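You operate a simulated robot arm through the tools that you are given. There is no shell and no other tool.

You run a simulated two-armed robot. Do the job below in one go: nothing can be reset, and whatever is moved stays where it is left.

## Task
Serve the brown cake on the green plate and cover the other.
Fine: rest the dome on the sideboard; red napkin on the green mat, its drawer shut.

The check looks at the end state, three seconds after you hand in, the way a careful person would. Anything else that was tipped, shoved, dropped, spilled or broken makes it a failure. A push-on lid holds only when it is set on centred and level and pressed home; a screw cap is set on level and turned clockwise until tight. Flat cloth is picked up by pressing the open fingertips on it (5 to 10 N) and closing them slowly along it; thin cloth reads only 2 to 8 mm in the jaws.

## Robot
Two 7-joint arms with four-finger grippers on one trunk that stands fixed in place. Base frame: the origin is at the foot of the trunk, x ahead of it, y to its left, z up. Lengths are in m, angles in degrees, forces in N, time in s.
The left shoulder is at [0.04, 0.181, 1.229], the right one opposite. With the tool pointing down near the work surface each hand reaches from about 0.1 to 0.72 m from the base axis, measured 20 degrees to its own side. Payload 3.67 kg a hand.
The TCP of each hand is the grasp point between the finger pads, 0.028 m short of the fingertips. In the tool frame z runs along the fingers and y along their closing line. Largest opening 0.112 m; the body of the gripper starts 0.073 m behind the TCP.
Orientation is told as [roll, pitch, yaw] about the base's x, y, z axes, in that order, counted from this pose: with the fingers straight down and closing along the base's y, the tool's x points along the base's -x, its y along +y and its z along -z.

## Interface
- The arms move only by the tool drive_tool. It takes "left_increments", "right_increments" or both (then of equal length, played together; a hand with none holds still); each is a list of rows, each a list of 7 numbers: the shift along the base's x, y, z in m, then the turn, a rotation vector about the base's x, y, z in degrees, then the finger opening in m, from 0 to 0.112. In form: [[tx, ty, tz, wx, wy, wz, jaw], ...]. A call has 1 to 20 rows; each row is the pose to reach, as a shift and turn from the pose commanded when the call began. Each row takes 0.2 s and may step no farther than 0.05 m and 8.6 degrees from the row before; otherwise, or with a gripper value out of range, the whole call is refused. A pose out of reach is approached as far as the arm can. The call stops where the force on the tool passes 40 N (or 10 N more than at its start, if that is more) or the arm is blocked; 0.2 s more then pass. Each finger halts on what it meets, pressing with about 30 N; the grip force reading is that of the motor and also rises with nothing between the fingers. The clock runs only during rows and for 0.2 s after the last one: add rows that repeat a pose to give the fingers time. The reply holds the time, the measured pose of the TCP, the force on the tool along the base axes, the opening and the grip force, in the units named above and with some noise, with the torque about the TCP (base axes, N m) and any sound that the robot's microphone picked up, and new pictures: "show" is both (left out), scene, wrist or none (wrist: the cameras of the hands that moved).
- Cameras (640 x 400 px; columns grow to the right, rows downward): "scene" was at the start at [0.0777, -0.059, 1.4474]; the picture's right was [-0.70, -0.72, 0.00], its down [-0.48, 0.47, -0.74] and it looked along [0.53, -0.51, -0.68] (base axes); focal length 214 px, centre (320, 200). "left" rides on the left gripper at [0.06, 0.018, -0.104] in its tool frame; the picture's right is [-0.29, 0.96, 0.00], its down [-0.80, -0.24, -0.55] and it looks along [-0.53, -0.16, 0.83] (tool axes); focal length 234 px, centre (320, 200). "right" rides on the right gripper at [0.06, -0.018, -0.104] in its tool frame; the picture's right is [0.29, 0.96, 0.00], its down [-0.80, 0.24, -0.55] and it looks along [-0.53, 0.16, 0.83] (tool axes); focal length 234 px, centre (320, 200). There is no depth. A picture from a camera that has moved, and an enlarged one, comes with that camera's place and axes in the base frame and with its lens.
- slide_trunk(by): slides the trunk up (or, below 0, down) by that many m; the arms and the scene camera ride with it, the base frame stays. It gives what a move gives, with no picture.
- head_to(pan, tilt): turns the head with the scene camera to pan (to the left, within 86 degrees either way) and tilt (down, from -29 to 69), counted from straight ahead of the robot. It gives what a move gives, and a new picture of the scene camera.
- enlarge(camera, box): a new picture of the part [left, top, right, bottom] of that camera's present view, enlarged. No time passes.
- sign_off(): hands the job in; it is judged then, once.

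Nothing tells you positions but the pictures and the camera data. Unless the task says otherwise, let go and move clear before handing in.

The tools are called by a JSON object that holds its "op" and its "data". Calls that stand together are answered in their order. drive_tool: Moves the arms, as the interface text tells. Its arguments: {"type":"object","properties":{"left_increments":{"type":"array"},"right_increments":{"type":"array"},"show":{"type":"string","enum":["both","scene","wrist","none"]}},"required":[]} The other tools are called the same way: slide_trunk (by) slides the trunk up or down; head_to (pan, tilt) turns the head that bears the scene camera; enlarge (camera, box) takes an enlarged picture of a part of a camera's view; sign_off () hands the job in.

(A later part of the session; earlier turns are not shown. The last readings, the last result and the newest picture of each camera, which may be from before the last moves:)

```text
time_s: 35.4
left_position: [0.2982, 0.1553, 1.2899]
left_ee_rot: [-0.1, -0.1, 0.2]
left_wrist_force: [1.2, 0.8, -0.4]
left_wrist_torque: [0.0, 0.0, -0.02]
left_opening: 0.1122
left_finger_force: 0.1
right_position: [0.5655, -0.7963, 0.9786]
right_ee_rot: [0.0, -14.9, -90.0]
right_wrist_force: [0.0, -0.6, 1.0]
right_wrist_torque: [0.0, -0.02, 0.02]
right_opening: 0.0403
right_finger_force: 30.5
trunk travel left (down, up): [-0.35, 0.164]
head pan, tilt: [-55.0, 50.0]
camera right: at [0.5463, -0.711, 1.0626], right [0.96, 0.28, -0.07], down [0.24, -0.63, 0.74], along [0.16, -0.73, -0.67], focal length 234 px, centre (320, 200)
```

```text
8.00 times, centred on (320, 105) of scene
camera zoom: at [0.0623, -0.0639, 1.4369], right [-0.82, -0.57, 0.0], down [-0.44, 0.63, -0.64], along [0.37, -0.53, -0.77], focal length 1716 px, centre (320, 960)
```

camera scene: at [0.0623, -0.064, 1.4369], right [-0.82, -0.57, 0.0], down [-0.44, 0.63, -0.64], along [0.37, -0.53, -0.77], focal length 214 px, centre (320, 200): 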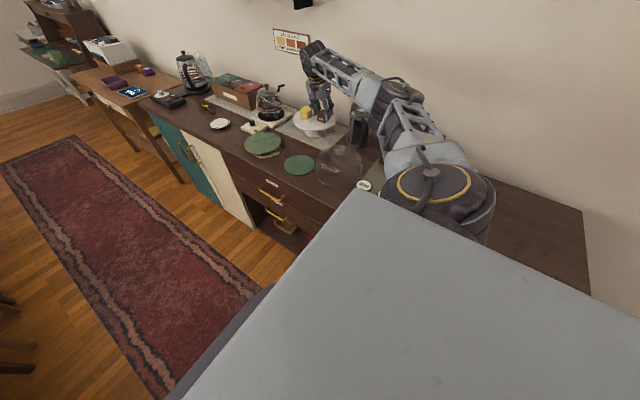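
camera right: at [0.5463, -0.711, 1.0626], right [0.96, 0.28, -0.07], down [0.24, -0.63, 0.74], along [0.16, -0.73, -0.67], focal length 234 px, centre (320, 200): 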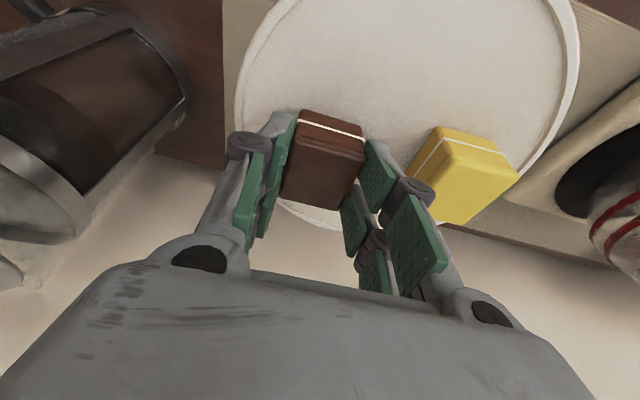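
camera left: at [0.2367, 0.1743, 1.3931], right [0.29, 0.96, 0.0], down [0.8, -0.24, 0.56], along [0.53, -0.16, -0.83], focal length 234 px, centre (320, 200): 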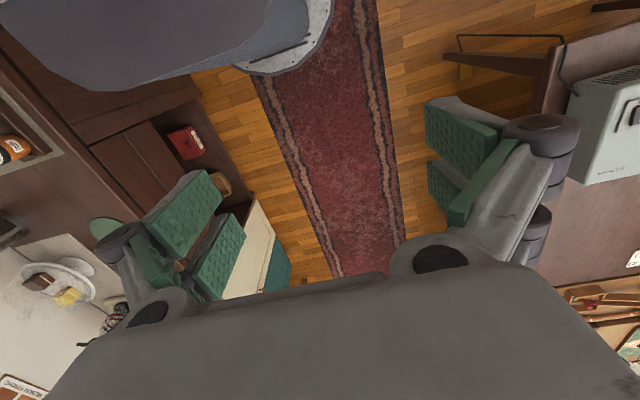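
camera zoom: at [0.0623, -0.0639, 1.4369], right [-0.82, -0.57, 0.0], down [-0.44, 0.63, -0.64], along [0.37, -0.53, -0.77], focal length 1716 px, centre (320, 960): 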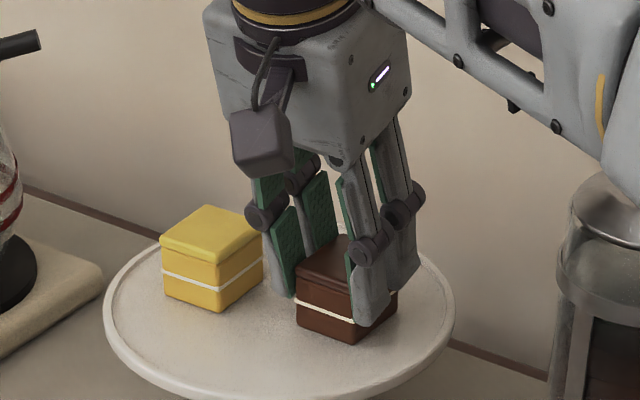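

The cake is gripped at 40 mm width. I lift it straight up clear of the stand.

{"op": "drive_tool", "data": {"right_increments": [[0, 0, 0.005, 0, 0, 0, 0.036], [0, 0, 0.015, 0, 0, 0, 0.036], [0, 0, 0.035, 0, 0, 0, 0.036], [0, 0, 0.06, 0, 0, 0, 0.036], [0, 0, 0.08, 0, 0, 0, 0.036], [0, 0, 0.08, 0, 0, 0, 0.036]]}}

{"op": "enlarge", "data": {"camera": "scene", "box": [275, 70, 365, 140]}}

```text
time_s: 36.8
left_position: [0.2989, 0.1543, 1.2907]
left_ee_rot: [0.0, 0.0, 0.1]
left_wrist_force: [-0.2, -0.7, -0.4]
left_wrist_torque: [0.0, -0.01, -0.03]
left_opening: 0.1122
left_finger_force: 0.1
right_position: [0.5616, -0.7969, 1.0598]
right_ee_rot: [0.0, -15.0, -90.0]
right_wrist_force: [-0.7, 0.3, -0.9]
right_wrist_torque: [0.0, 0.04, -0.03]
right_opening: 0.0404
right_finger_force: 29.8
trunk travel left (down, up): [-0.35, 0.164]
head pan, tilt: [-55.0, 50.0]
camera scene: at [0.0626, -0.0642, 1.4369], right [-0.82, -0.57, 0.0], down [-0.44, 0.63, -0.64], along [0.37, -0.53, -0.77], focal length 214 px, centre (320, 200)
camera right: at [0.5448, -0.7116, 1.1433], right [0.96, 0.28, -0.07], down [0.24, -0.63, 0.74], along [0.16, -0.73, -0.67], focal length 234 px, centre (320, 200)
```

scene: 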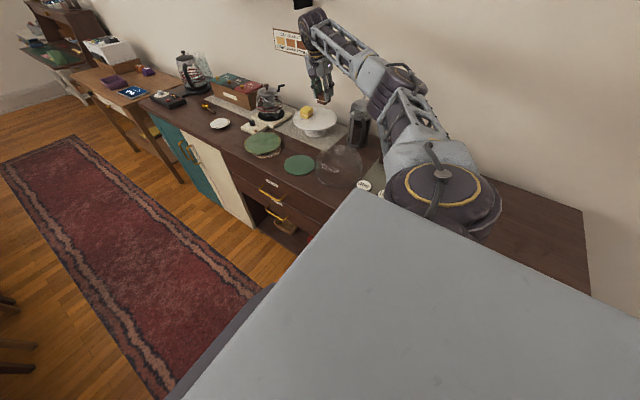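
right: 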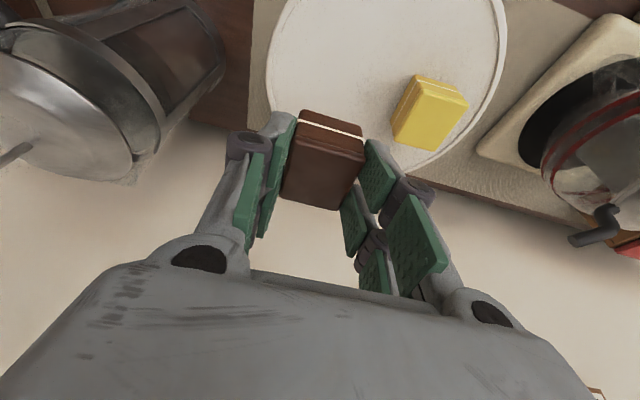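

```text
5.71 times, centred on (320, 105) of scene
camera zoom: at [0.0626, -0.0642, 1.4369], right [-0.82, -0.57, 0.0], down [-0.44, 0.63, -0.64], along [0.37, -0.53, -0.77], focal length 1226 px, centre (320, 743)
```

zoom: 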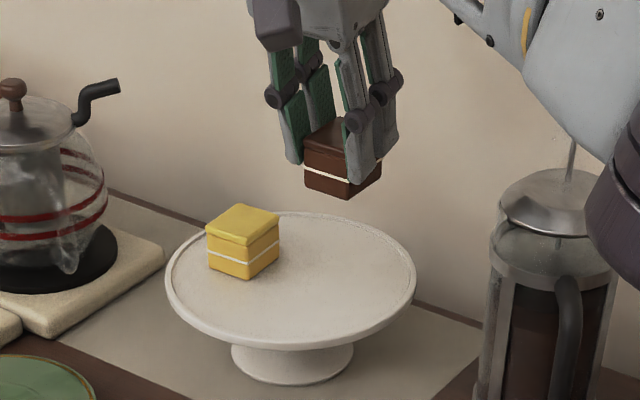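

The brown cake is up and the yellow one undisturbed. I carry it forward off the stand, then across toward the plate at about (0.723,-0.570).

{"op": "drive_tool", "data": {"right_increments": [[0.0, 0.04, 0.005, 0, 0, 0, 0.036], [0.0, 0.08, 0.01, 0, 0, 0, 0.036], [0.0, 0.12, 0.01, 0, 0, 0, 0.036], [0.0, 0.16, 0.01, 0, 0, 0, 0.036], [0.01, 0.195, 0.01, 0, 0, 0, 0.036], [0.05, 0.21, 0.01, 0, 0, 0, 0.036], [0.09, 0.222, 0.01, 0, 0, 0, 0.036], [0.13, 0.23, 0.01, 0, 0, 0, 0.036], [0.16, 0.23, 0.01, 0, 0, 0, 0.036], [0.16, 0.23, 0.01, 0, 0, 0, 0.036]]}}

{"op": "enlarge", "data": {"camera": "scene", "box": [210, 70, 330, 170]}}

{"op": "enlarge", "data": {"camera": "right", "box": [210, 0, 450, 200]}}

```text
time_s: 39.0
left_position: [0.2982, 0.1544, 1.2896]
left_ee_rot: [0.1, 0.1, 0.1]
left_wrist_force: [-0.9, -0.3, 1.0]
left_wrist_torque: [0.0, 0.03, -0.03]
left_opening: 0.1119
left_finger_force: 0.0
right_position: [0.7235, -0.5656, 1.0671]
right_ee_rot: [0.0, -15.0, -90.0]
right_wrist_force: [-0.6, -0.2, 0.0]
right_wrist_torque: [0.03, 0.03, -0.01]
right_opening: 0.0405
right_finger_force: 29.6
trunk travel left (down, up): [-0.35, 0.164]
head pan, tilt: [-55.0, 50.0]
camera scene: at [0.0614, -0.0647, 1.4369], right [-0.82, -0.57, 0.0], down [-0.44, 0.63, -0.64], along [0.37, -0.53, -0.77], focal length 214 px, centre (320, 200)
camera right: at [0.7049, -0.481, 1.1507], right [0.96, 0.28, -0.07], down [0.24, -0.63, 0.74], along [0.16, -0.73, -0.67], focal length 234 px, centre (320, 200)
```

scene: 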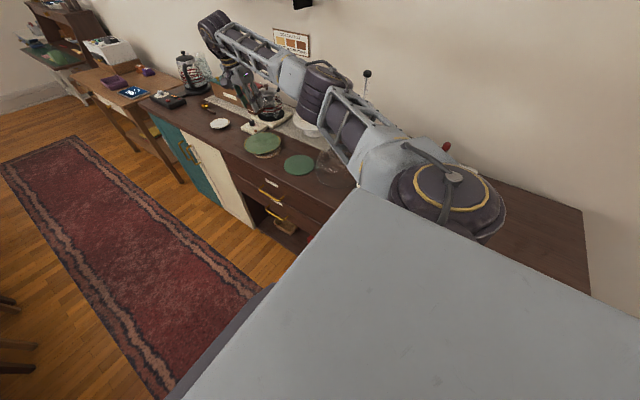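
right: 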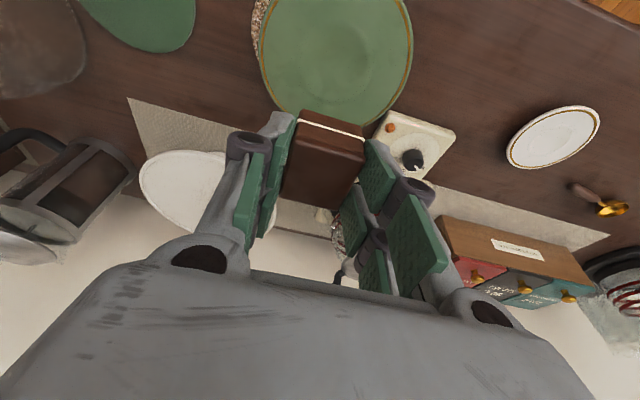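

```text
4.00 times, centred on (270, 120) of scene
camera zoom: at [0.0614, -0.0647, 1.4369], right [-0.82, -0.57, 0.0], down [-0.44, 0.63, -0.64], along [0.37, -0.53, -0.77], focal length 858 px, centre (520, 520)
```

zoom: 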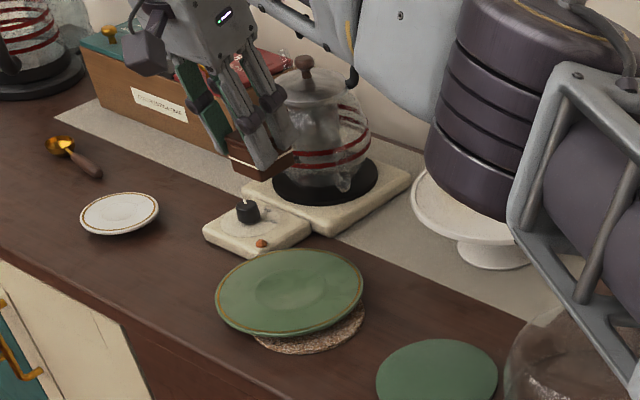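

```text
2.00 times, centred on (330, 100) of right
camera zoom: at [0.7049, -0.481, 1.1507], right [0.96, 0.28, -0.07], down [0.24, -0.63, 0.74], along [0.16, -0.73, -0.67], focal length 468 px, centre (300, 400)
```

zoom: 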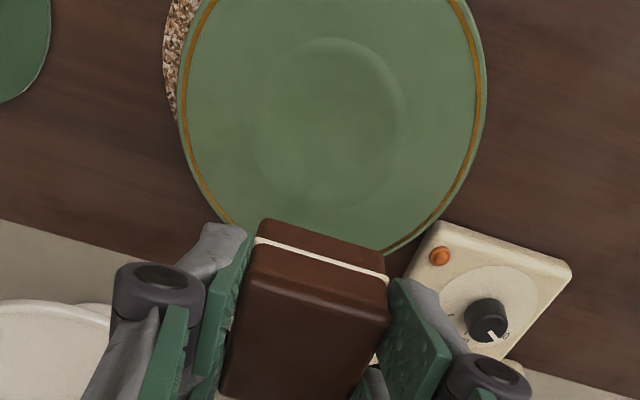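

The cake is above the plate centre. I lower it toward the plate, stopping short of contact.

{"op": "drive_tool", "data": {"right_increments": [[0, 0, -0.03, 0, 0, 0, 0.036], [0, 0, -0.06, 0, 0, 0, 0.036], [0, 0, -0.09, 0, 0, 0, 0.036], [0, 0, -0.115, 0, 0, 0, 0.036], [0, 0, -0.13, 0, 0, 0, 0.036], [0, 0, -0.13, 0, 0, 0, 0.036]]}}

{"op": "enlarge", "data": {"camera": "scene", "box": [220, 100, 300, 170]}}

{"op": "enlarge", "data": {"camera": "right", "box": [210, 0, 450, 200]}}

```text
time_s: 40.4
left_position: [0.2978, 0.1549, 1.2896]
left_ee_rot: [-0.1, -0.1, 0.1]
left_wrist_force: [-1.0, 0.1, -0.6]
left_wrist_torque: [-0.01, -0.03, -0.01]
left_opening: 0.112
left_finger_force: 0.0
right_position: [0.7248, -0.5672, 0.9378]
right_ee_rot: [0.0, -15.0, -90.0]
right_wrist_force: [0.3, -1.2, -0.5]
right_wrist_torque: [-0.03, -0.02, -0.04]
right_opening: 0.0402
right_finger_force: 30.2
trunk travel left (down, up): [-0.35, 0.164]
head pan, tilt: [-55.0, 50.0]
camera scene: at [0.0625, -0.0637, 1.4369], right [-0.82, -0.57, 0.0], down [-0.44, 0.63, -0.64], along [0.37, -0.53, -0.77], focal length 214 px, centre (320, 200)
camera right: at [0.7049, -0.4815, 1.0218], right [0.96, 0.28, -0.07], down [0.24, -0.63, 0.74], along [0.16, -0.73, -0.67], focal length 234 px, centre (320, 200)
```

scene: 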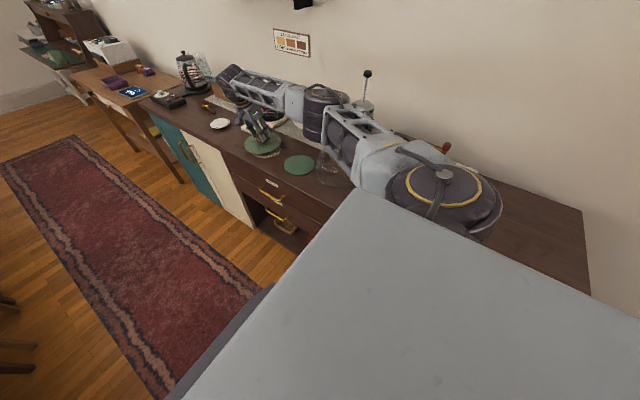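
right: 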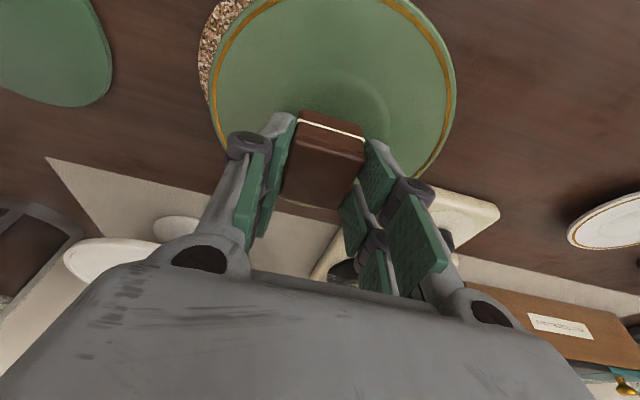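

```text
5.71 times, centred on (260, 135) of scene
camera zoom: at [0.0625, -0.0637, 1.4369], right [-0.82, -0.57, 0.0], down [-0.44, 0.63, -0.64], along [0.37, -0.53, -0.77], focal length 1226 px, centre (663, 571)
```

zoom: 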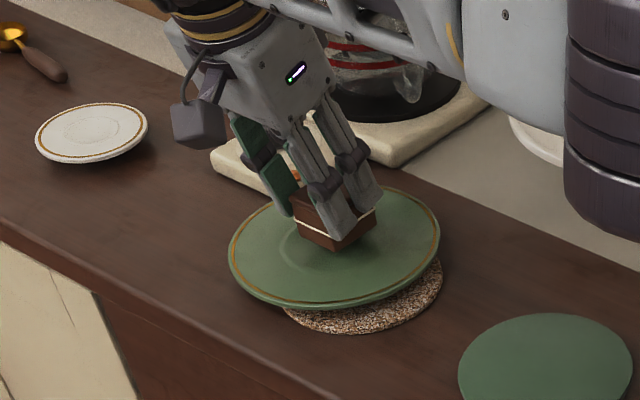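

```text
2.00 times, centred on (330, 100) of right
camera zoom: at [0.7049, -0.4815, 1.0218], right [0.96, 0.28, -0.07], down [0.24, -0.63, 0.74], along [0.16, -0.73, -0.67], focal length 468 px, centre (300, 400)
```

zoom: 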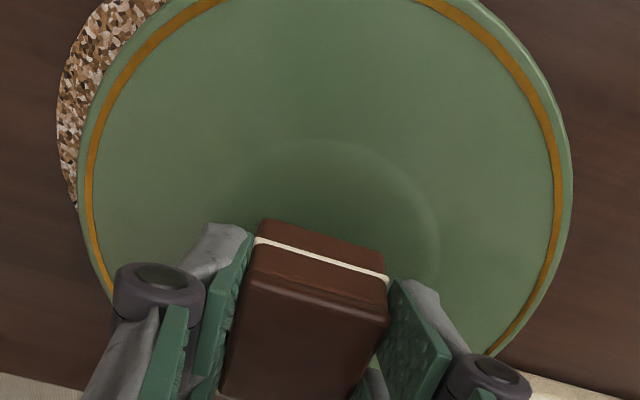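

The cake is centred over the plate's well, about 1–2 cm above it, and the elbow is well clear at z≈1.19. I lower in small steps.

{"op": "drive_tool", "data": {"right_increments": [[0, 0, -0.004, 0, 0, 0, 0.036], [0, 0, -0.008, 0, 0, 0, 0.036], [0, 0, -0.01, 0, 0, 0, 0.036], [0, 0, -0.01, 0, 0, 0, 0.036]], "show": "none"}}

{"op": "enlarge", "data": {"camera": "scene", "box": [235, 110, 295, 162]}}

```text
time_s: 41.4
left_position: [0.2985, 0.1551, 1.2911]
left_ee_rot: [-0.1, -0.1, 0.0]
left_wrist_force: [-0.5, -0.5, -0.9]
left_wrist_torque: [0.01, -0.05, 0.01]
left_opening: 0.1121
left_finger_force: 0.0
right_position: [0.7229, -0.5661, 0.9306]
right_ee_rot: [0.3, -15.1, -90.1]
right_wrist_force: [4.5, -4.3, 15.8]
right_wrist_torque: [-0.37, -0.09, 0.05]
right_opening: 0.0402
right_finger_force: 30.4
trunk travel left (down, up): [-0.35, 0.164]
head pan, tilt: [-55.0, 50.0]
```

```text
7.69 times, centred on (265, 136) of scene
camera zoom: at [0.0611, -0.0631, 1.4371], right [-0.82, -0.57, 0.0], down [-0.44, 0.63, -0.64], along [0.37, -0.53, -0.77], focal length 1650 px, centre (743, 692)
```

zoom: 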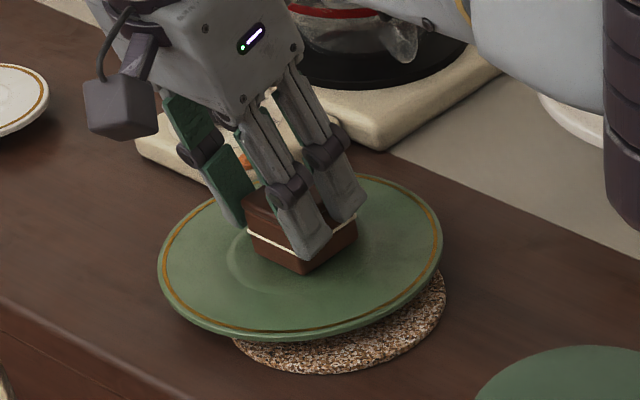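

Contact at z≈0.931 with some push, so I ease up 2 mm.

{"op": "drive_tool", "data": {"right_increments": [[0, 0, 0.002, 0, 0, 0, 0.036], [0, 0, 0.002, 0, 0, 0, 0.036]], "show": "wrist"}}

{"op": "enlarge", "data": {"camera": "scene", "box": [235, 110, 295, 162]}}

```text
time_s: 42.0
left_position: [0.2978, 0.1554, 1.2899]
left_ee_rot: [0.0, 0.0, 0.1]
left_wrist_force: [0.1, 0.5, -0.1]
left_wrist_torque: [0.0, 0.0, -0.02]
left_opening: 0.1117
left_finger_force: 0.1
right_position: [0.7238, -0.5656, 0.9297]
right_ee_rot: [0.0, -15.1, -90.0]
right_wrist_force: [1.1, -5.4, 11.9]
right_wrist_torque: [-0.39, -0.05, 0.0]
right_opening: 0.0402
right_finger_force: 29.9
trunk travel left (down, up): [-0.35, 0.164]
head pan, tilt: [-55.0, 50.0]
camera right: at [0.705, -0.48, 1.0146], right [0.96, 0.28, -0.07], down [0.24, -0.63, 0.74], along [0.16, -0.73, -0.67], focal length 234 px, centre (320, 200)
```

right: 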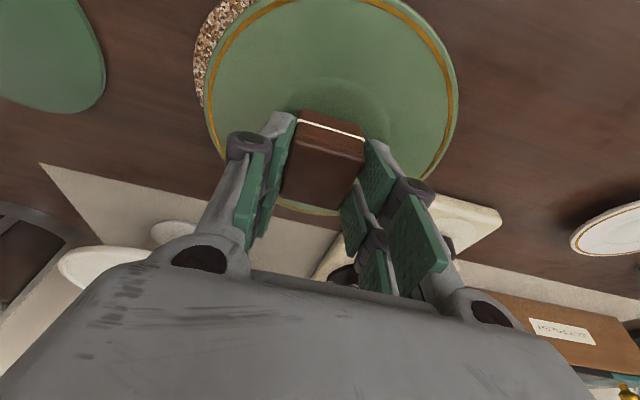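

```text
7.69 times, centred on (265, 136) of scene
camera zoom: at [0.0611, -0.0635, 1.437], right [-0.82, -0.57, 0.0], down [-0.44, 0.63, -0.64], along [0.37, -0.53, -0.77], focal length 1650 px, centre (743, 692)
```

zoom: 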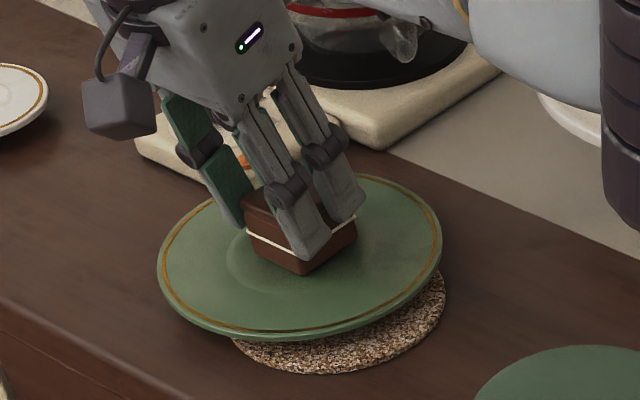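

{"op": "drive_tool", "data": {"right_increments": [[0, 0, 0.002, 0, 0, 0, 0.036], [0, 0, 0.002, 0, 0, 0, 0.036]], "show": "none"}}

{"op": "enlarge", "data": {"camera": "scene", "box": [235, 110, 295, 162]}}

```text
time_s: 42.6
left_position: [0.2976, 0.1563, 1.2898]
left_ee_rot: [-0.1, 0.0, 0.1]
left_wrist_force: [0.0, -0.5, 0.3]
left_wrist_torque: [0.02, -0.02, -0.03]
left_opening: 0.1118
left_finger_force: 0.1
right_position: [0.7241, -0.564, 0.9312]
right_ee_rot: [-0.3, -15.0, -89.9]
right_wrist_force: [0.3, -0.3, 0.1]
right_wrist_torque: [0.0, 0.02, -0.01]
right_opening: 0.0403
right_finger_force: 29.7
trunk travel left (down, up): [-0.35, 0.164]
head pan, tilt: [-55.0, 50.0]
```

```text
7.69 times, centred on (265, 136) of scene
camera zoom: at [0.0626, -0.0638, 1.4368], right [-0.82, -0.57, 0.0], down [-0.44, 0.63, -0.64], along [0.37, -0.53, -0.77], focal length 1650 px, centre (743, 692)
```

zoom: 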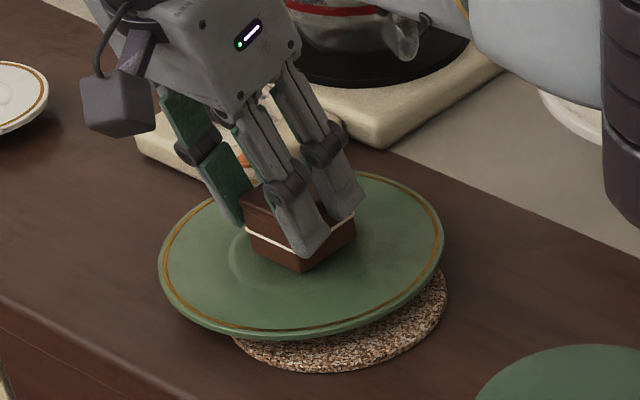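

The cake sits about 8 mm beyond the plate's centre and touched the well's far edge. I raise slightly, shift it +8 mm in y, and lower again.

{"op": "drive_tool", "data": {"right_increments": [[0, 0, 0.006, 0, 0, 0, 0.036], [-0.002, 0.008, 0.008, 0, 0, 0, 0.036], [-0.002, 0.008, 0.004, 0, 0, 0, 0.036], [-0.002, 0.008, 0.0, 0, 0, 0, 0.036], [-0.002, 0.008, -0.003, 0, 0, 0, 0.036], [-0.002, 0.008, -0.003, 0, 0, 0, 0.036]]}}

{"op": "enlarge", "data": {"camera": "scene", "box": [235, 110, 295, 162]}}

{"op": "enlarge", "data": {"camera": "right", "box": [190, 0, 470, 220]}}

```text
time_s: 44.0
left_position: [0.2988, 0.1557, 1.2919]
left_ee_rot: [-0.1, 0.0, 0.1]
left_wrist_force: [0.2, -0.4, 0.5]
left_wrist_torque: [0.03, 0.0, 0.03]
left_opening: 0.1122
left_finger_force: 0.0
right_position: [0.7225, -0.5568, 0.9313]
right_ee_rot: [0.1, -15.0, -90.0]
right_wrist_force: [0.8, -1.1, 7.4]
right_wrist_torque: [-0.15, 0.01, -0.02]
right_opening: 0.0402
right_finger_force: 30.0
trunk travel left (down, up): [-0.35, 0.164]
head pan, tilt: [-55.0, 50.0]
camera scene: at [0.0615, -0.0632, 1.4371], right [-0.82, -0.57, 0.0], down [-0.44, 0.63, -0.64], along [0.37, -0.53, -0.77], focal length 214 px, centre (320, 200)
camera right: at [0.7046, -0.4716, 1.0146], right [0.96, 0.28, -0.07], down [0.24, -0.63, 0.74], along [0.16, -0.73, -0.67], focal length 234 px, centre (320, 200)
```

scene: 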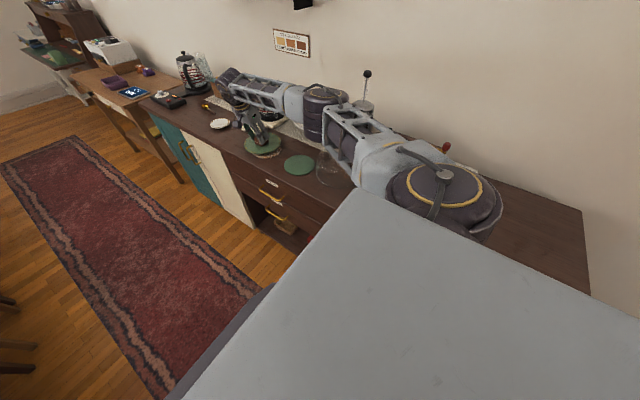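
right: 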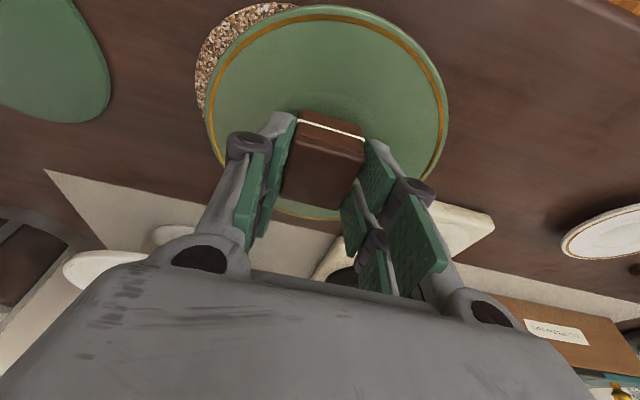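

```text
7.69 times, centred on (265, 136) of scene
camera zoom: at [0.0615, -0.0632, 1.4371], right [-0.82, -0.57, 0.0], down [-0.44, 0.63, -0.64], along [0.37, -0.53, -0.77], focal length 1650 px, centre (743, 692)
```

zoom: 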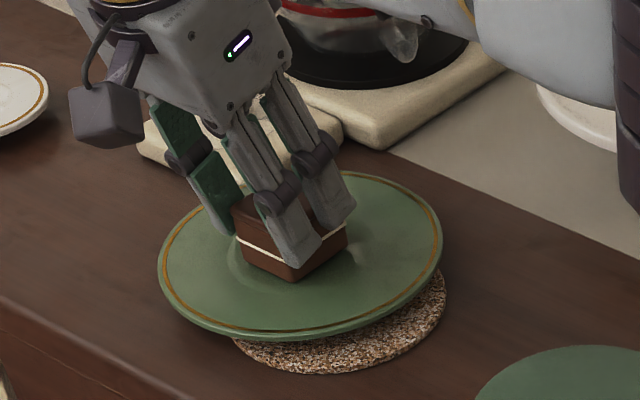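

```text
1.82 times, centred on (330, 110) of right
camera zoom: at [0.7046, -0.4716, 1.0146], right [0.96, 0.28, -0.07], down [0.24, -0.63, 0.74], along [0.16, -0.73, -0.67], focal length 426 px, centre (302, 364)
```

zoom: 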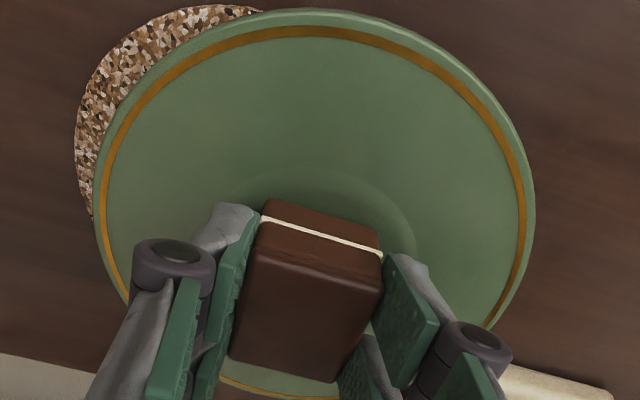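

The cake now sits inside the plate's well with light contact. I relieve the pressure slightly and open the fingers gently.

{"op": "drive_tool", "data": {"right_increments": [[0, 0, 0.001, 0, 0, 0, 0.037], [0, 0, 0.001, 0, 0, 0, 0.04], [0, 0, 0.001, 0, 0, 0, 0.043], [0, 0, 0.001, 0, 0, 0, 0.047], [0, 0, 0.001, 0, 0, 0, 0.054], [0, 0, 0.001, 0, 0, 0, 0.06], [0, 0, 0.001, 0, 0, 0, 0.06]]}}

{"op": "enlarge", "data": {"camera": "scene", "box": [235, 110, 295, 162]}}

{"op": "enlarge", "data": {"camera": "right", "box": [190, 0, 470, 220]}}

```text
time_s: 45.6
left_position: [0.2976, 0.1549, 1.29]
left_ee_rot: [-0.1, 0.0, 0.1]
left_wrist_force: [0.2, 0.6, 0.5]
left_wrist_torque: [0.01, -0.03, -0.02]
left_opening: 0.112
left_finger_force: 0.1
right_position: [0.7219, -0.557, 0.9301]
right_ee_rot: [0.0, -15.0, -90.0]
right_wrist_force: [0.3, 0.9, 0.3]
right_wrist_torque: [-0.01, -0.02, -0.01]
right_opening: 0.06
right_finger_force: 0.0
trunk travel left (down, up): [-0.35, 0.164]
head pan, tilt: [-55.0, 50.0]
camera scene: at [0.0624, -0.0639, 1.4369], right [-0.82, -0.57, 0.0], down [-0.44, 0.63, -0.64], along [0.37, -0.53, -0.77], focal length 214 px, centre (320, 200)
camera right: at [0.7043, -0.4716, 1.0138], right [0.96, 0.28, -0.07], down [0.24, -0.63, 0.74], along [0.16, -0.73, -0.67], focal length 234 px, centre (320, 200)
```

scene: 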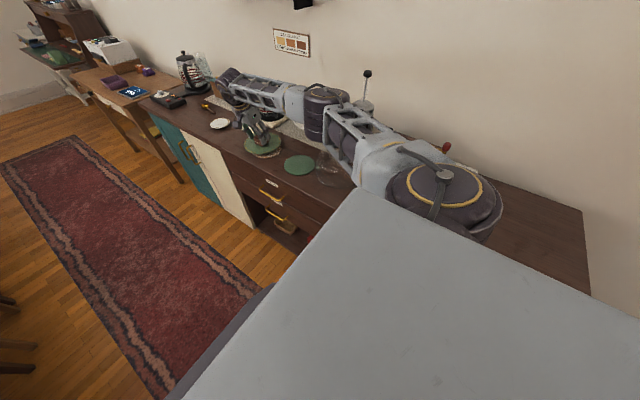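
right: 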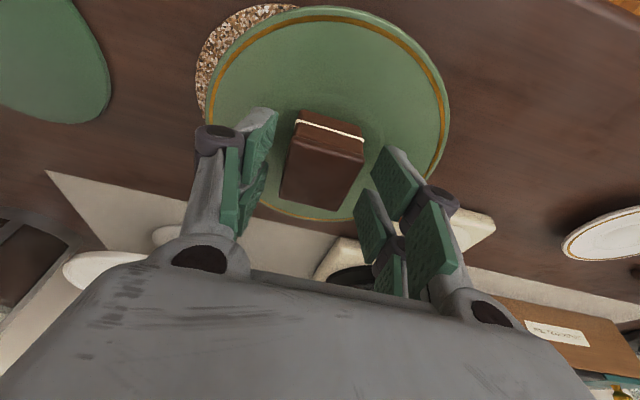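

```text
7.69 times, centred on (265, 136) of scene
camera zoom: at [0.0624, -0.0639, 1.4369], right [-0.82, -0.57, 0.0], down [-0.44, 0.63, -0.64], along [0.37, -0.53, -0.77], focal length 1650 px, centre (743, 692)
```

zoom: 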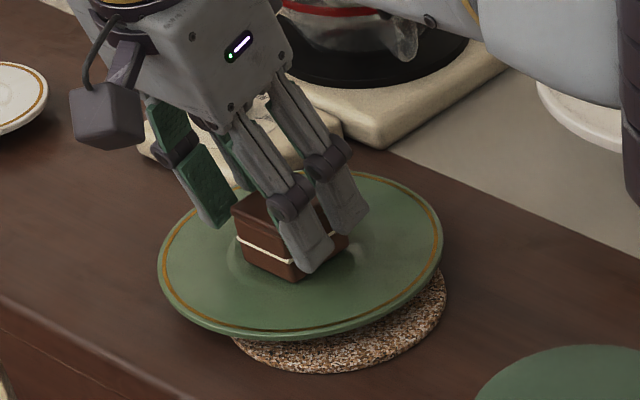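

```text
1.82 times, centred on (330, 110) of right
camera zoom: at [0.7043, -0.4716, 1.0138], right [0.96, 0.28, -0.07], down [0.24, -0.63, 0.74], along [0.16, -0.73, -0.67], focal length 426 px, centre (302, 364)
```

zoom: 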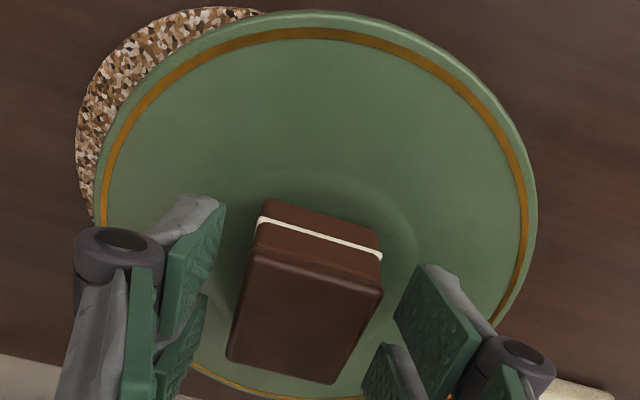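

The cake stands flat in the well of the green plate. I rise straight up and return toward the dome, turning back to yaw -48.

{"op": "drive_tool", "data": {"right_increments": [[0, 0, 0.03, 0, 0, 0, 0.06], [0, 0, 0.075, 0, 0, 0, 0.06], [0, 0, 0.12, 0, 0, 0, 0.06], [0, 0, 0.16, 0, 0, 0, 0.06], [-0.04, -0.006, 0.17, 0, 0, 0, 0.06], [-0.08, -0.012, 0.17, 0, 0, 7, 0.06], [-0.12, -0.018, 0.17, 0, 0, 14, 0.06], [-0.16, -0.024, 0.17, 0, 0, 21, 0.06], [-0.2, -0.03, 0.17, 0, 0, 28, 0.06], [-0.24, -0.036, 0.17, 0, 0, 35, 0.06], [-0.28, -0.042, 0.17, 0, 0, 42, 0.06], [-0.32, -0.049, 0.17, 0, 0, 42, 0.06], [-0.35, -0.054, 0.17, 0, 0, 42, 0.06], [-0.364, -0.056, 0.17, 0, 0, 42, 0.06], [-0.364, -0.056, 0.17, 0, 0, 42, 0.06]]}}

{"op": "enlarge", "data": {"camera": "scene", "box": [220, 100, 320, 170]}}

{"op": "enlarge", "data": {"camera": "right", "box": [210, 40, 430, 200]}}

```text
time_s: 48.8
left_position: [0.2989, 0.1553, 1.2905]
left_ee_rot: [-0.1, -0.1, 0.1]
left_wrist_force: [-0.5, 0.9, 0.1]
left_wrist_torque: [0.02, 0.01, 0.05]
left_opening: 0.1122
left_finger_force: 0.0
right_position: [0.3575, -0.6137, 1.1017]
right_ee_rot: [0.0, -15.1, -47.9]
right_wrist_force: [-0.1, 0.4, 0.2]
right_wrist_torque: [0.0, -0.01, 0.02]
right_opening: 0.0599
right_finger_force: 0.0
trunk travel left (down, up): [-0.35, 0.164]
head pan, tilt: [-55.0, 50.0]
camera scene: at [0.0626, -0.064, 1.4369], right [-0.82, -0.57, 0.0], down [-0.44, 0.63, -0.64], along [0.37, -0.53, -0.77], focal length 214 px, centre (320, 200)
camera right: at [0.2874, -0.5624, 1.1847], right [0.52, 0.85, -0.07], down [0.6, -0.3, 0.74], along [0.61, -0.43, -0.67], focal length 234 px, centre (320, 200)
```

scene: 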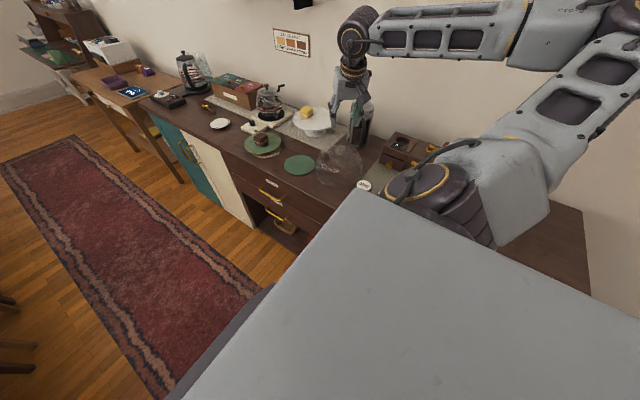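
right: 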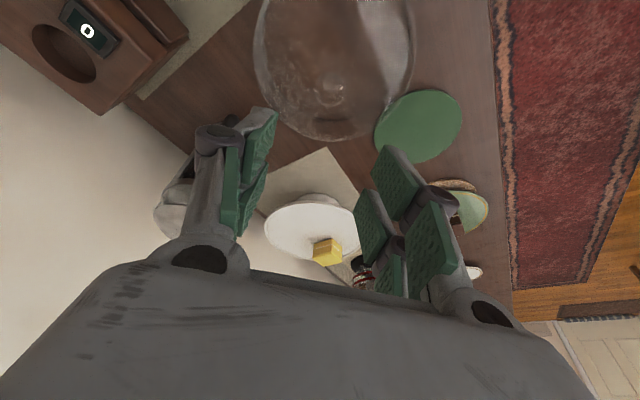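

```text
5.71 times, centred on (270, 135) of scene
camera zoom: at [0.0626, -0.064, 1.4369], right [-0.82, -0.57, 0.0], down [-0.44, 0.63, -0.64], along [0.37, -0.53, -0.77], focal length 1226 px, centre (606, 571)
```

zoom: 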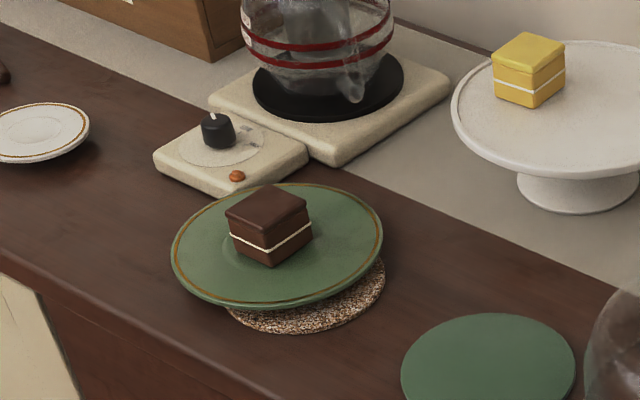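

```text
2.50 times, centred on (320, 120) of right
camera zoom: at [0.2874, -0.5624, 1.1847], right [0.52, 0.85, -0.07], down [0.6, -0.3, 0.74], along [0.61, -0.43, -0.67], focal length 585 px, centre (320, 400)
```

zoom: 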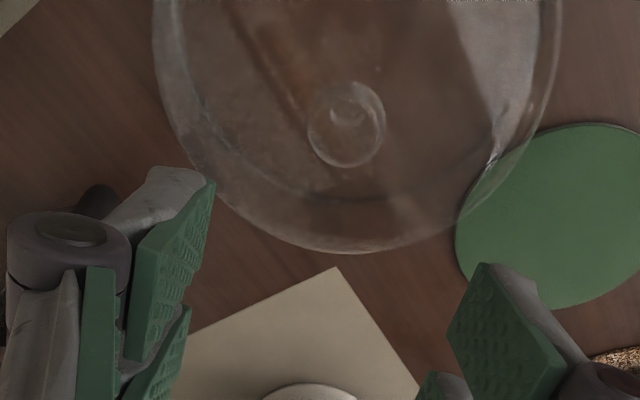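

The cake looks right on the plate. The knob is centred under the hand, so I descend to the earlier release height and close on it.

{"op": "drive_tool", "data": {"right_increments": [[0, 0, -0.03, 0, 0, 0, 0.06], [0, 0, -0.06, 0, 0, 0, 0.06], [0, 0, -0.09, 0, 0, 0, 0.06], [0, 0, -0.11, 0, 0, 0, 0.06], [0, 0, -0.12, 0, 0, 0, 0.06], [0, 0, -0.12, 0, 0, 0, 0.06]]}}

{"op": "enlarge", "data": {"camera": "right", "box": [210, 60, 430, 220]}}

{"op": "enlarge", "data": {"camera": "scene", "box": [310, 110, 390, 180]}}

```text
time_s: 50.2
left_position: [0.297, 0.1544, 1.2905]
left_ee_rot: [0.0, 0.0, 0.1]
left_wrist_force: [0.0, 0.2, 0.2]
left_wrist_torque: [0.04, -0.01, 0.0]
left_opening: 0.112
left_finger_force: 0.1
right_position: [0.3576, -0.612, 0.9783]
right_ee_rot: [0.0, -14.9, -48.0]
right_wrist_force: [-0.5, 0.5, 0.2]
right_wrist_torque: [-0.01, 0.0, 0.01]
right_opening: 0.0599
right_finger_force: 0.0
trunk travel left (down, up): [-0.35, 0.164]
head pan, tilt: [-55.0, 50.0]
camera scene: at [0.0622, -0.0639, 1.4369], right [-0.82, -0.57, 0.0], down [-0.44, 0.63, -0.64], along [0.37, -0.53, -0.77], focal length 214 px, centre (320, 200)
camera right: at [0.2874, -0.5611, 1.0624], right [0.53, 0.85, -0.07], down [0.6, -0.31, 0.74], along [0.61, -0.43, -0.67], focal length 234 px, centre (320, 200)
```

scene: 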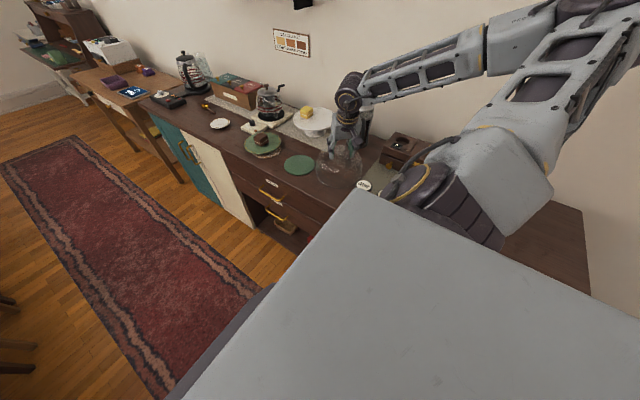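
right: 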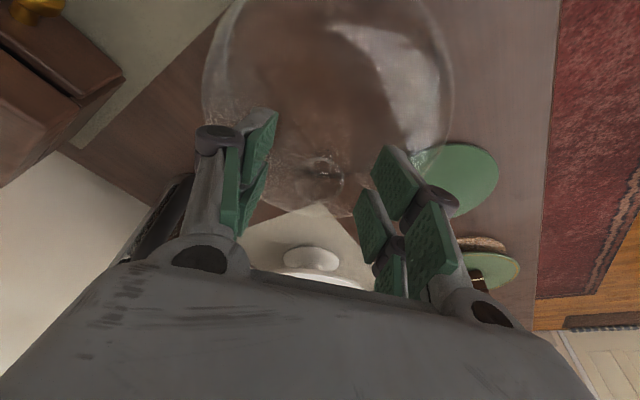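

```text
2.50 times, centred on (320, 140) of right
camera zoom: at [0.2874, -0.5611, 1.0624], right [0.53, 0.85, -0.07], down [0.6, -0.31, 0.74], along [0.61, -0.43, -0.67], focal length 585 px, centre (320, 350)
```

zoom: 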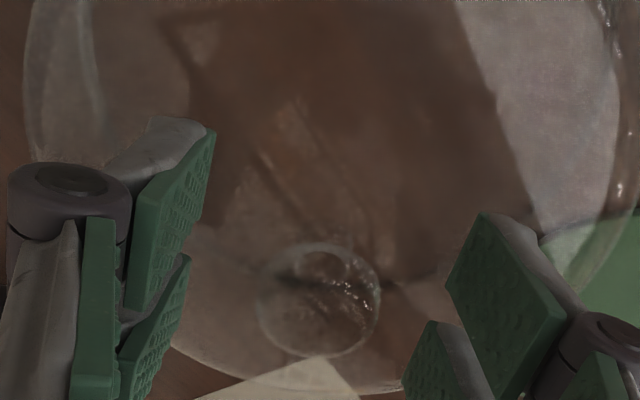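

```text
5.71 times, centred on (350, 145) of scene
camera zoom: at [0.0622, -0.0639, 1.4369], right [-0.82, -0.57, 0.0], down [-0.44, 0.63, -0.64], along [0.37, -0.53, -0.77], focal length 1226 px, centre (149, 514)
```

zoom: 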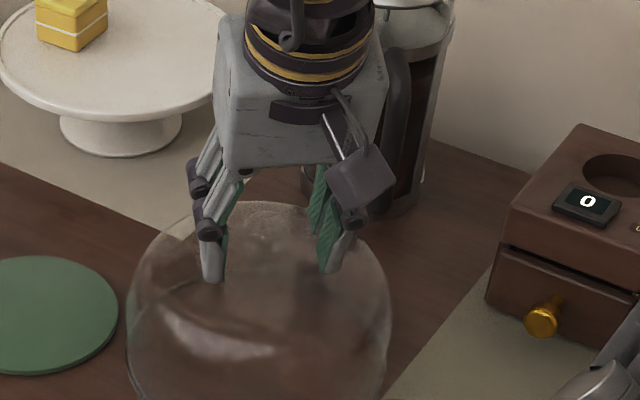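

{"op": "drive_tool", "data": {"right_increments": [[0, 0, 0.001, 0, 0, 0, 0.05], [0, 0, 0.001, 0, 0, 0, 0.042], [0, 0, 0.001, 0, 0, 0, 0.036], [0, 0, 0.001, 0, 0, 0, 0.031], [0, 0, 0.001, 0, 0, 0, 0.028], [0, 0, 0.001, 0, 0, 0, 0.025], [0, 0, 0.001, 0, 0, 0, 0.022], [0, 0, 0.001, 0, 0, 0, 0.018]], "show": "wrist"}}

{"op": "enlarge", "data": {"camera": "scene", "box": [310, 110, 390, 180]}}

```text
time_s: 52.0
left_position: [0.2993, 0.156, 1.2898]
left_ee_rot: [-0.1, 0.0, 0.1]
left_wrist_force: [-0.8, 0.9, -0.6]
left_wrist_torque: [0.05, 0.03, -0.01]
left_opening: 0.1121
left_finger_force: 0.1
right_position: [0.358, -0.6122, 0.9804]
right_ee_rot: [0.0, -15.0, -48.1]
right_wrist_force: [1.8, 1.0, 1.3]
right_wrist_torque: [0.0, -0.08, 0.03]
right_opening: 0.0275
right_finger_force: 30.0
trunk travel left (down, up): [-0.35, 0.164]
head pan, tilt: [-55.0, 50.0]
camera right: at [0.2876, -0.5614, 1.0643], right [0.53, 0.85, -0.07], down [0.6, -0.3, 0.74], along [0.61, -0.43, -0.67], focal length 234 px, centre (320, 200)
```

right: 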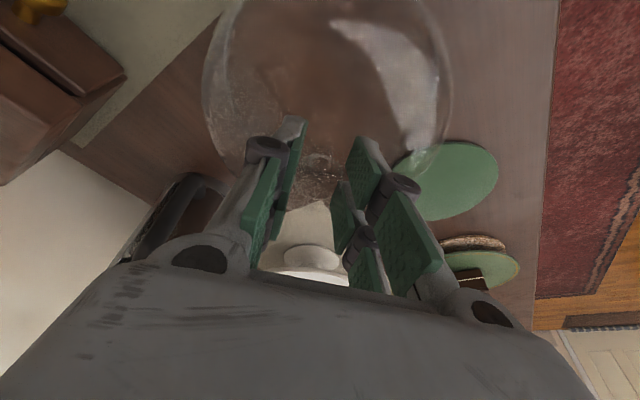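

```text
5.71 times, centred on (350, 145) of scene
camera zoom: at [0.0624, -0.0636, 1.4369], right [-0.82, -0.57, 0.0], down [-0.44, 0.63, -0.64], along [0.37, -0.53, -0.77], focal length 1226 px, centre (149, 514)
```

zoom: 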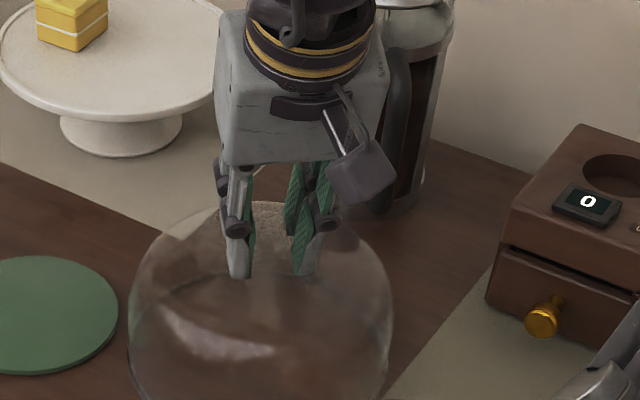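

The dome is gripped in the same way as before. I lift it and retrace the path back to above the stand.

{"op": "drive_tool", "data": {"right_increments": [[0, 0, 0.006, 0, 0, 0, 0.018], [0, 0, 0.02, 0, 0, 0, 0.018], [0, 0, 0.05, 0, 0, 0, 0.018], [0, 0, 0.085, 0, 0, 0, 0.018], [0, 0, 0.12, 0, 0, 0, 0.018], [0, 0, 0.155, 0, 0, 0, 0.018], [0, 0, 0.1745, 0, 0, 0, 0.018], [0.028, -0.0066, 0.1745, 0, 0, 0, 0.018], [0.057, -0.013, 0.1745, 0, 0, 0, 0.018], [0.086, -0.02, 0.1745, 0, 0, 0, 0.018], [0.114, -0.026, 0.1745, 0, 0, 0, 0.018], [0.143, -0.033, 0.1745, 0, 0, 0, 0.018], [0.171, -0.04, 0.1745, 0, 0, 0, 0.018], [0.2, -0.046, 0.1745, 0, 0, 0, 0.018], [0.2, -0.046, 0.1745, 0, 0, 0, 0.018]]}}

{"op": "enlarge", "data": {"camera": "scene", "box": [260, 60, 380, 150]}}

```text
time_s: 55.2
left_position: [0.2981, 0.154, 1.2899]
left_ee_rot: [0.0, 0.0, 0.1]
left_wrist_force: [0.5, 1.1, 0.4]
left_wrist_torque: [0.01, 0.01, -0.02]
left_opening: 0.112
left_finger_force: 0.0
right_position: [0.5608, -0.6622, 1.1533]
right_ee_rot: [0.0, -14.8, -47.9]
right_wrist_force: [-0.4, 0.0, -4.0]
right_wrist_torque: [0.06, 0.02, -0.02]
right_opening: 0.0271
right_finger_force: 30.1
trunk travel left (down, up): [-0.35, 0.164]
head pan, tilt: [-55.0, 50.0]
camera scene: at [0.0627, -0.0654, 1.4368], right [-0.82, -0.57, 0.0], down [-0.44, 0.63, -0.64], along [0.37, -0.53, -0.77], focal length 214 px, centre (320, 200)
camera right: at [0.4901, -0.6111, 1.2379], right [0.53, 0.85, -0.07], down [0.6, -0.31, 0.74], along [0.61, -0.43, -0.67], focal length 234 px, centre (320, 200)
```

scene: 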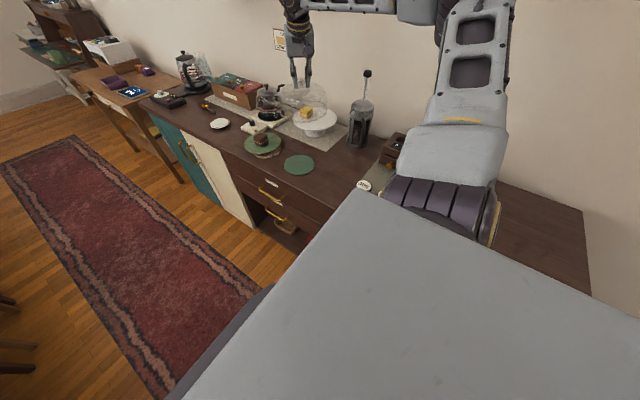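
right: 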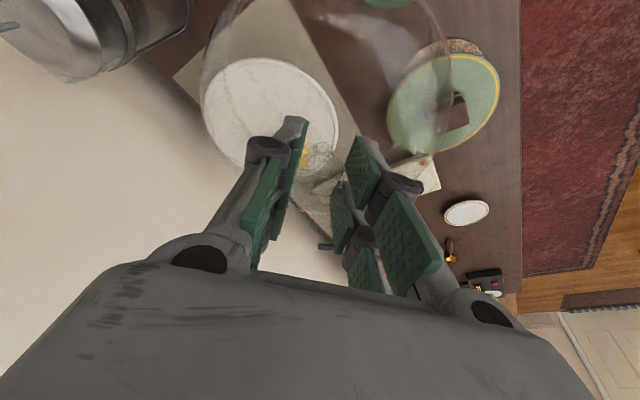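

```text
4.44 times, centred on (320, 105) of scene
camera zoom: at [0.0627, -0.0654, 1.4368], right [-0.82, -0.57, 0.0], down [-0.44, 0.63, -0.64], along [0.37, -0.53, -0.77], focal length 953 px, centre (320, 622)
```

zoom: 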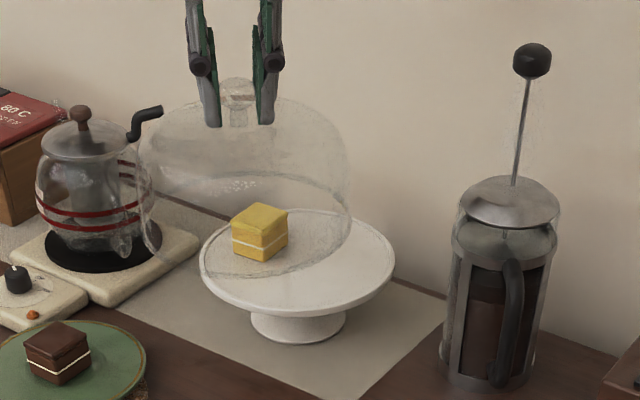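

The dome may be hanging slightly tilted. I enlarge to check before going on.

{"op": "enlarge", "data": {"camera": "scene", "box": [275, 70, 345, 125]}}

{"op": "enlarge", "data": {"camera": "right", "box": [190, 0, 470, 200]}}

{"op": "enlarge", "data": {"camera": "left", "box": [0, 180, 150, 320]}}

```text
7.27 times, centred on (310, 98) of scene
camera zoom: at [0.0627, -0.0654, 1.4368], right [-0.82, -0.57, 0.0], down [-0.44, 0.63, -0.64], along [0.37, -0.53, -0.77], focal length 1560 px, centre (393, 946)
```

zoom: 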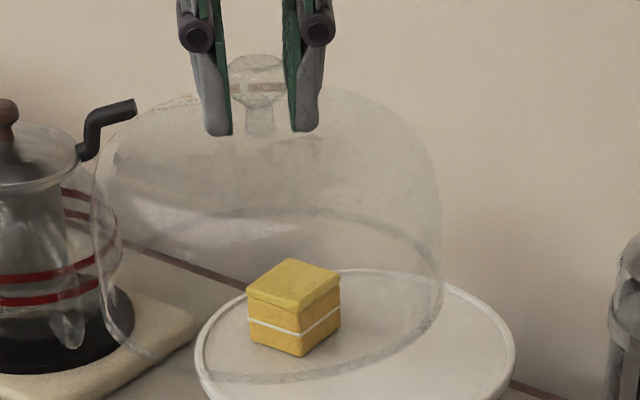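

```text
2.00 times, centred on (330, 100) of right
camera zoom: at [0.4901, -0.6111, 1.2379], right [0.53, 0.85, -0.07], down [0.6, -0.31, 0.74], along [0.61, -0.43, -0.67], focal length 468 px, centre (300, 400)
```

zoom: 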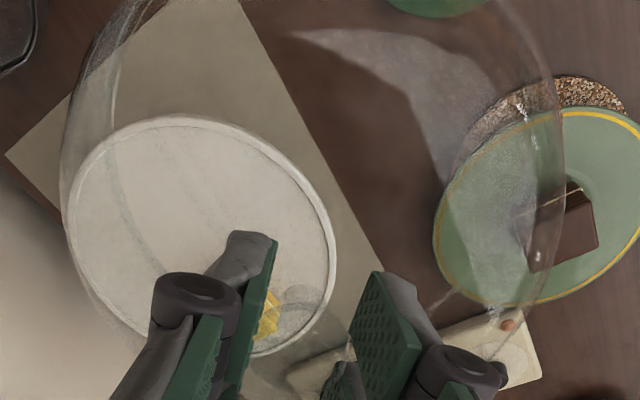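

```text
2.86 times, centred on (75, 250) of left
camera zoom: at [0.2381, 0.171, 1.3933], right [0.29, 0.96, 0.0], down [0.8, -0.24, 0.55], along [0.53, -0.16, -0.83], focal length 669 px, centre (1020, 57)
```

zoom: 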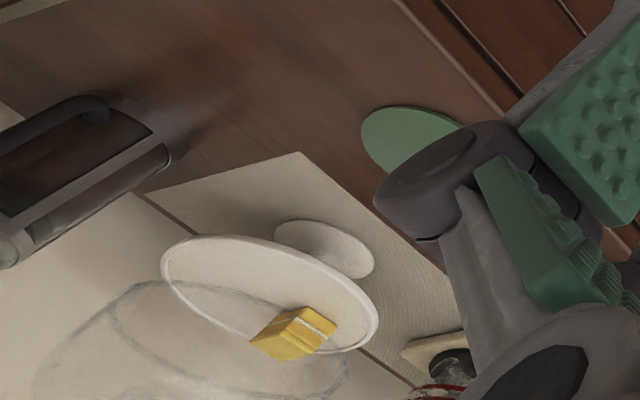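

{"op": "enlarge", "data": {"camera": "scene", "box": [280, 90, 312, 125]}}

{"op": "enlarge", "data": {"camera": "scene", "box": [305, 90, 337, 125]}}

```text
11.43 times, centred on (296, 108) of scene
camera zoom: at [0.0627, -0.0654, 1.4368], right [-0.82, -0.57, 0.0], down [-0.44, 0.63, -0.64], along [0.37, -0.53, -0.77], focal length 2451 px, centre (594, 1257)
```

zoom: 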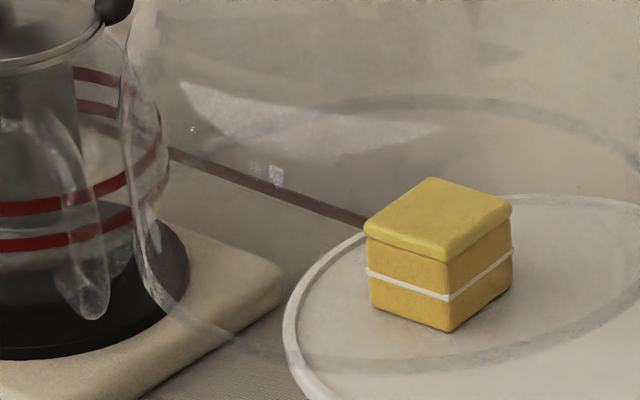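

```text
11.43 times, centred on (321, 108) of scene
camera zoom: at [0.0627, -0.0654, 1.4368], right [-0.82, -0.57, 0.0], down [-0.44, 0.63, -0.64], along [0.37, -0.53, -0.77], focal length 2451 px, centre (309, 1257)
```

zoom: 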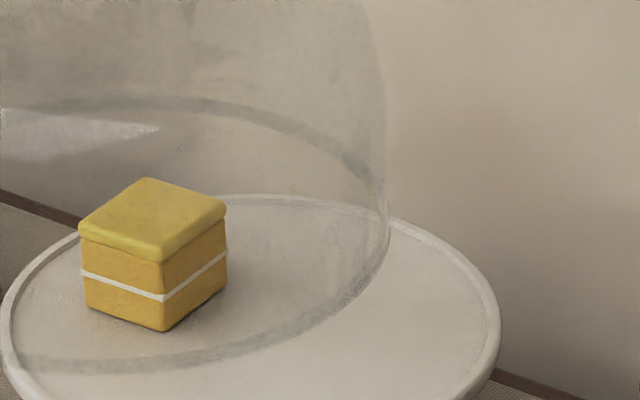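

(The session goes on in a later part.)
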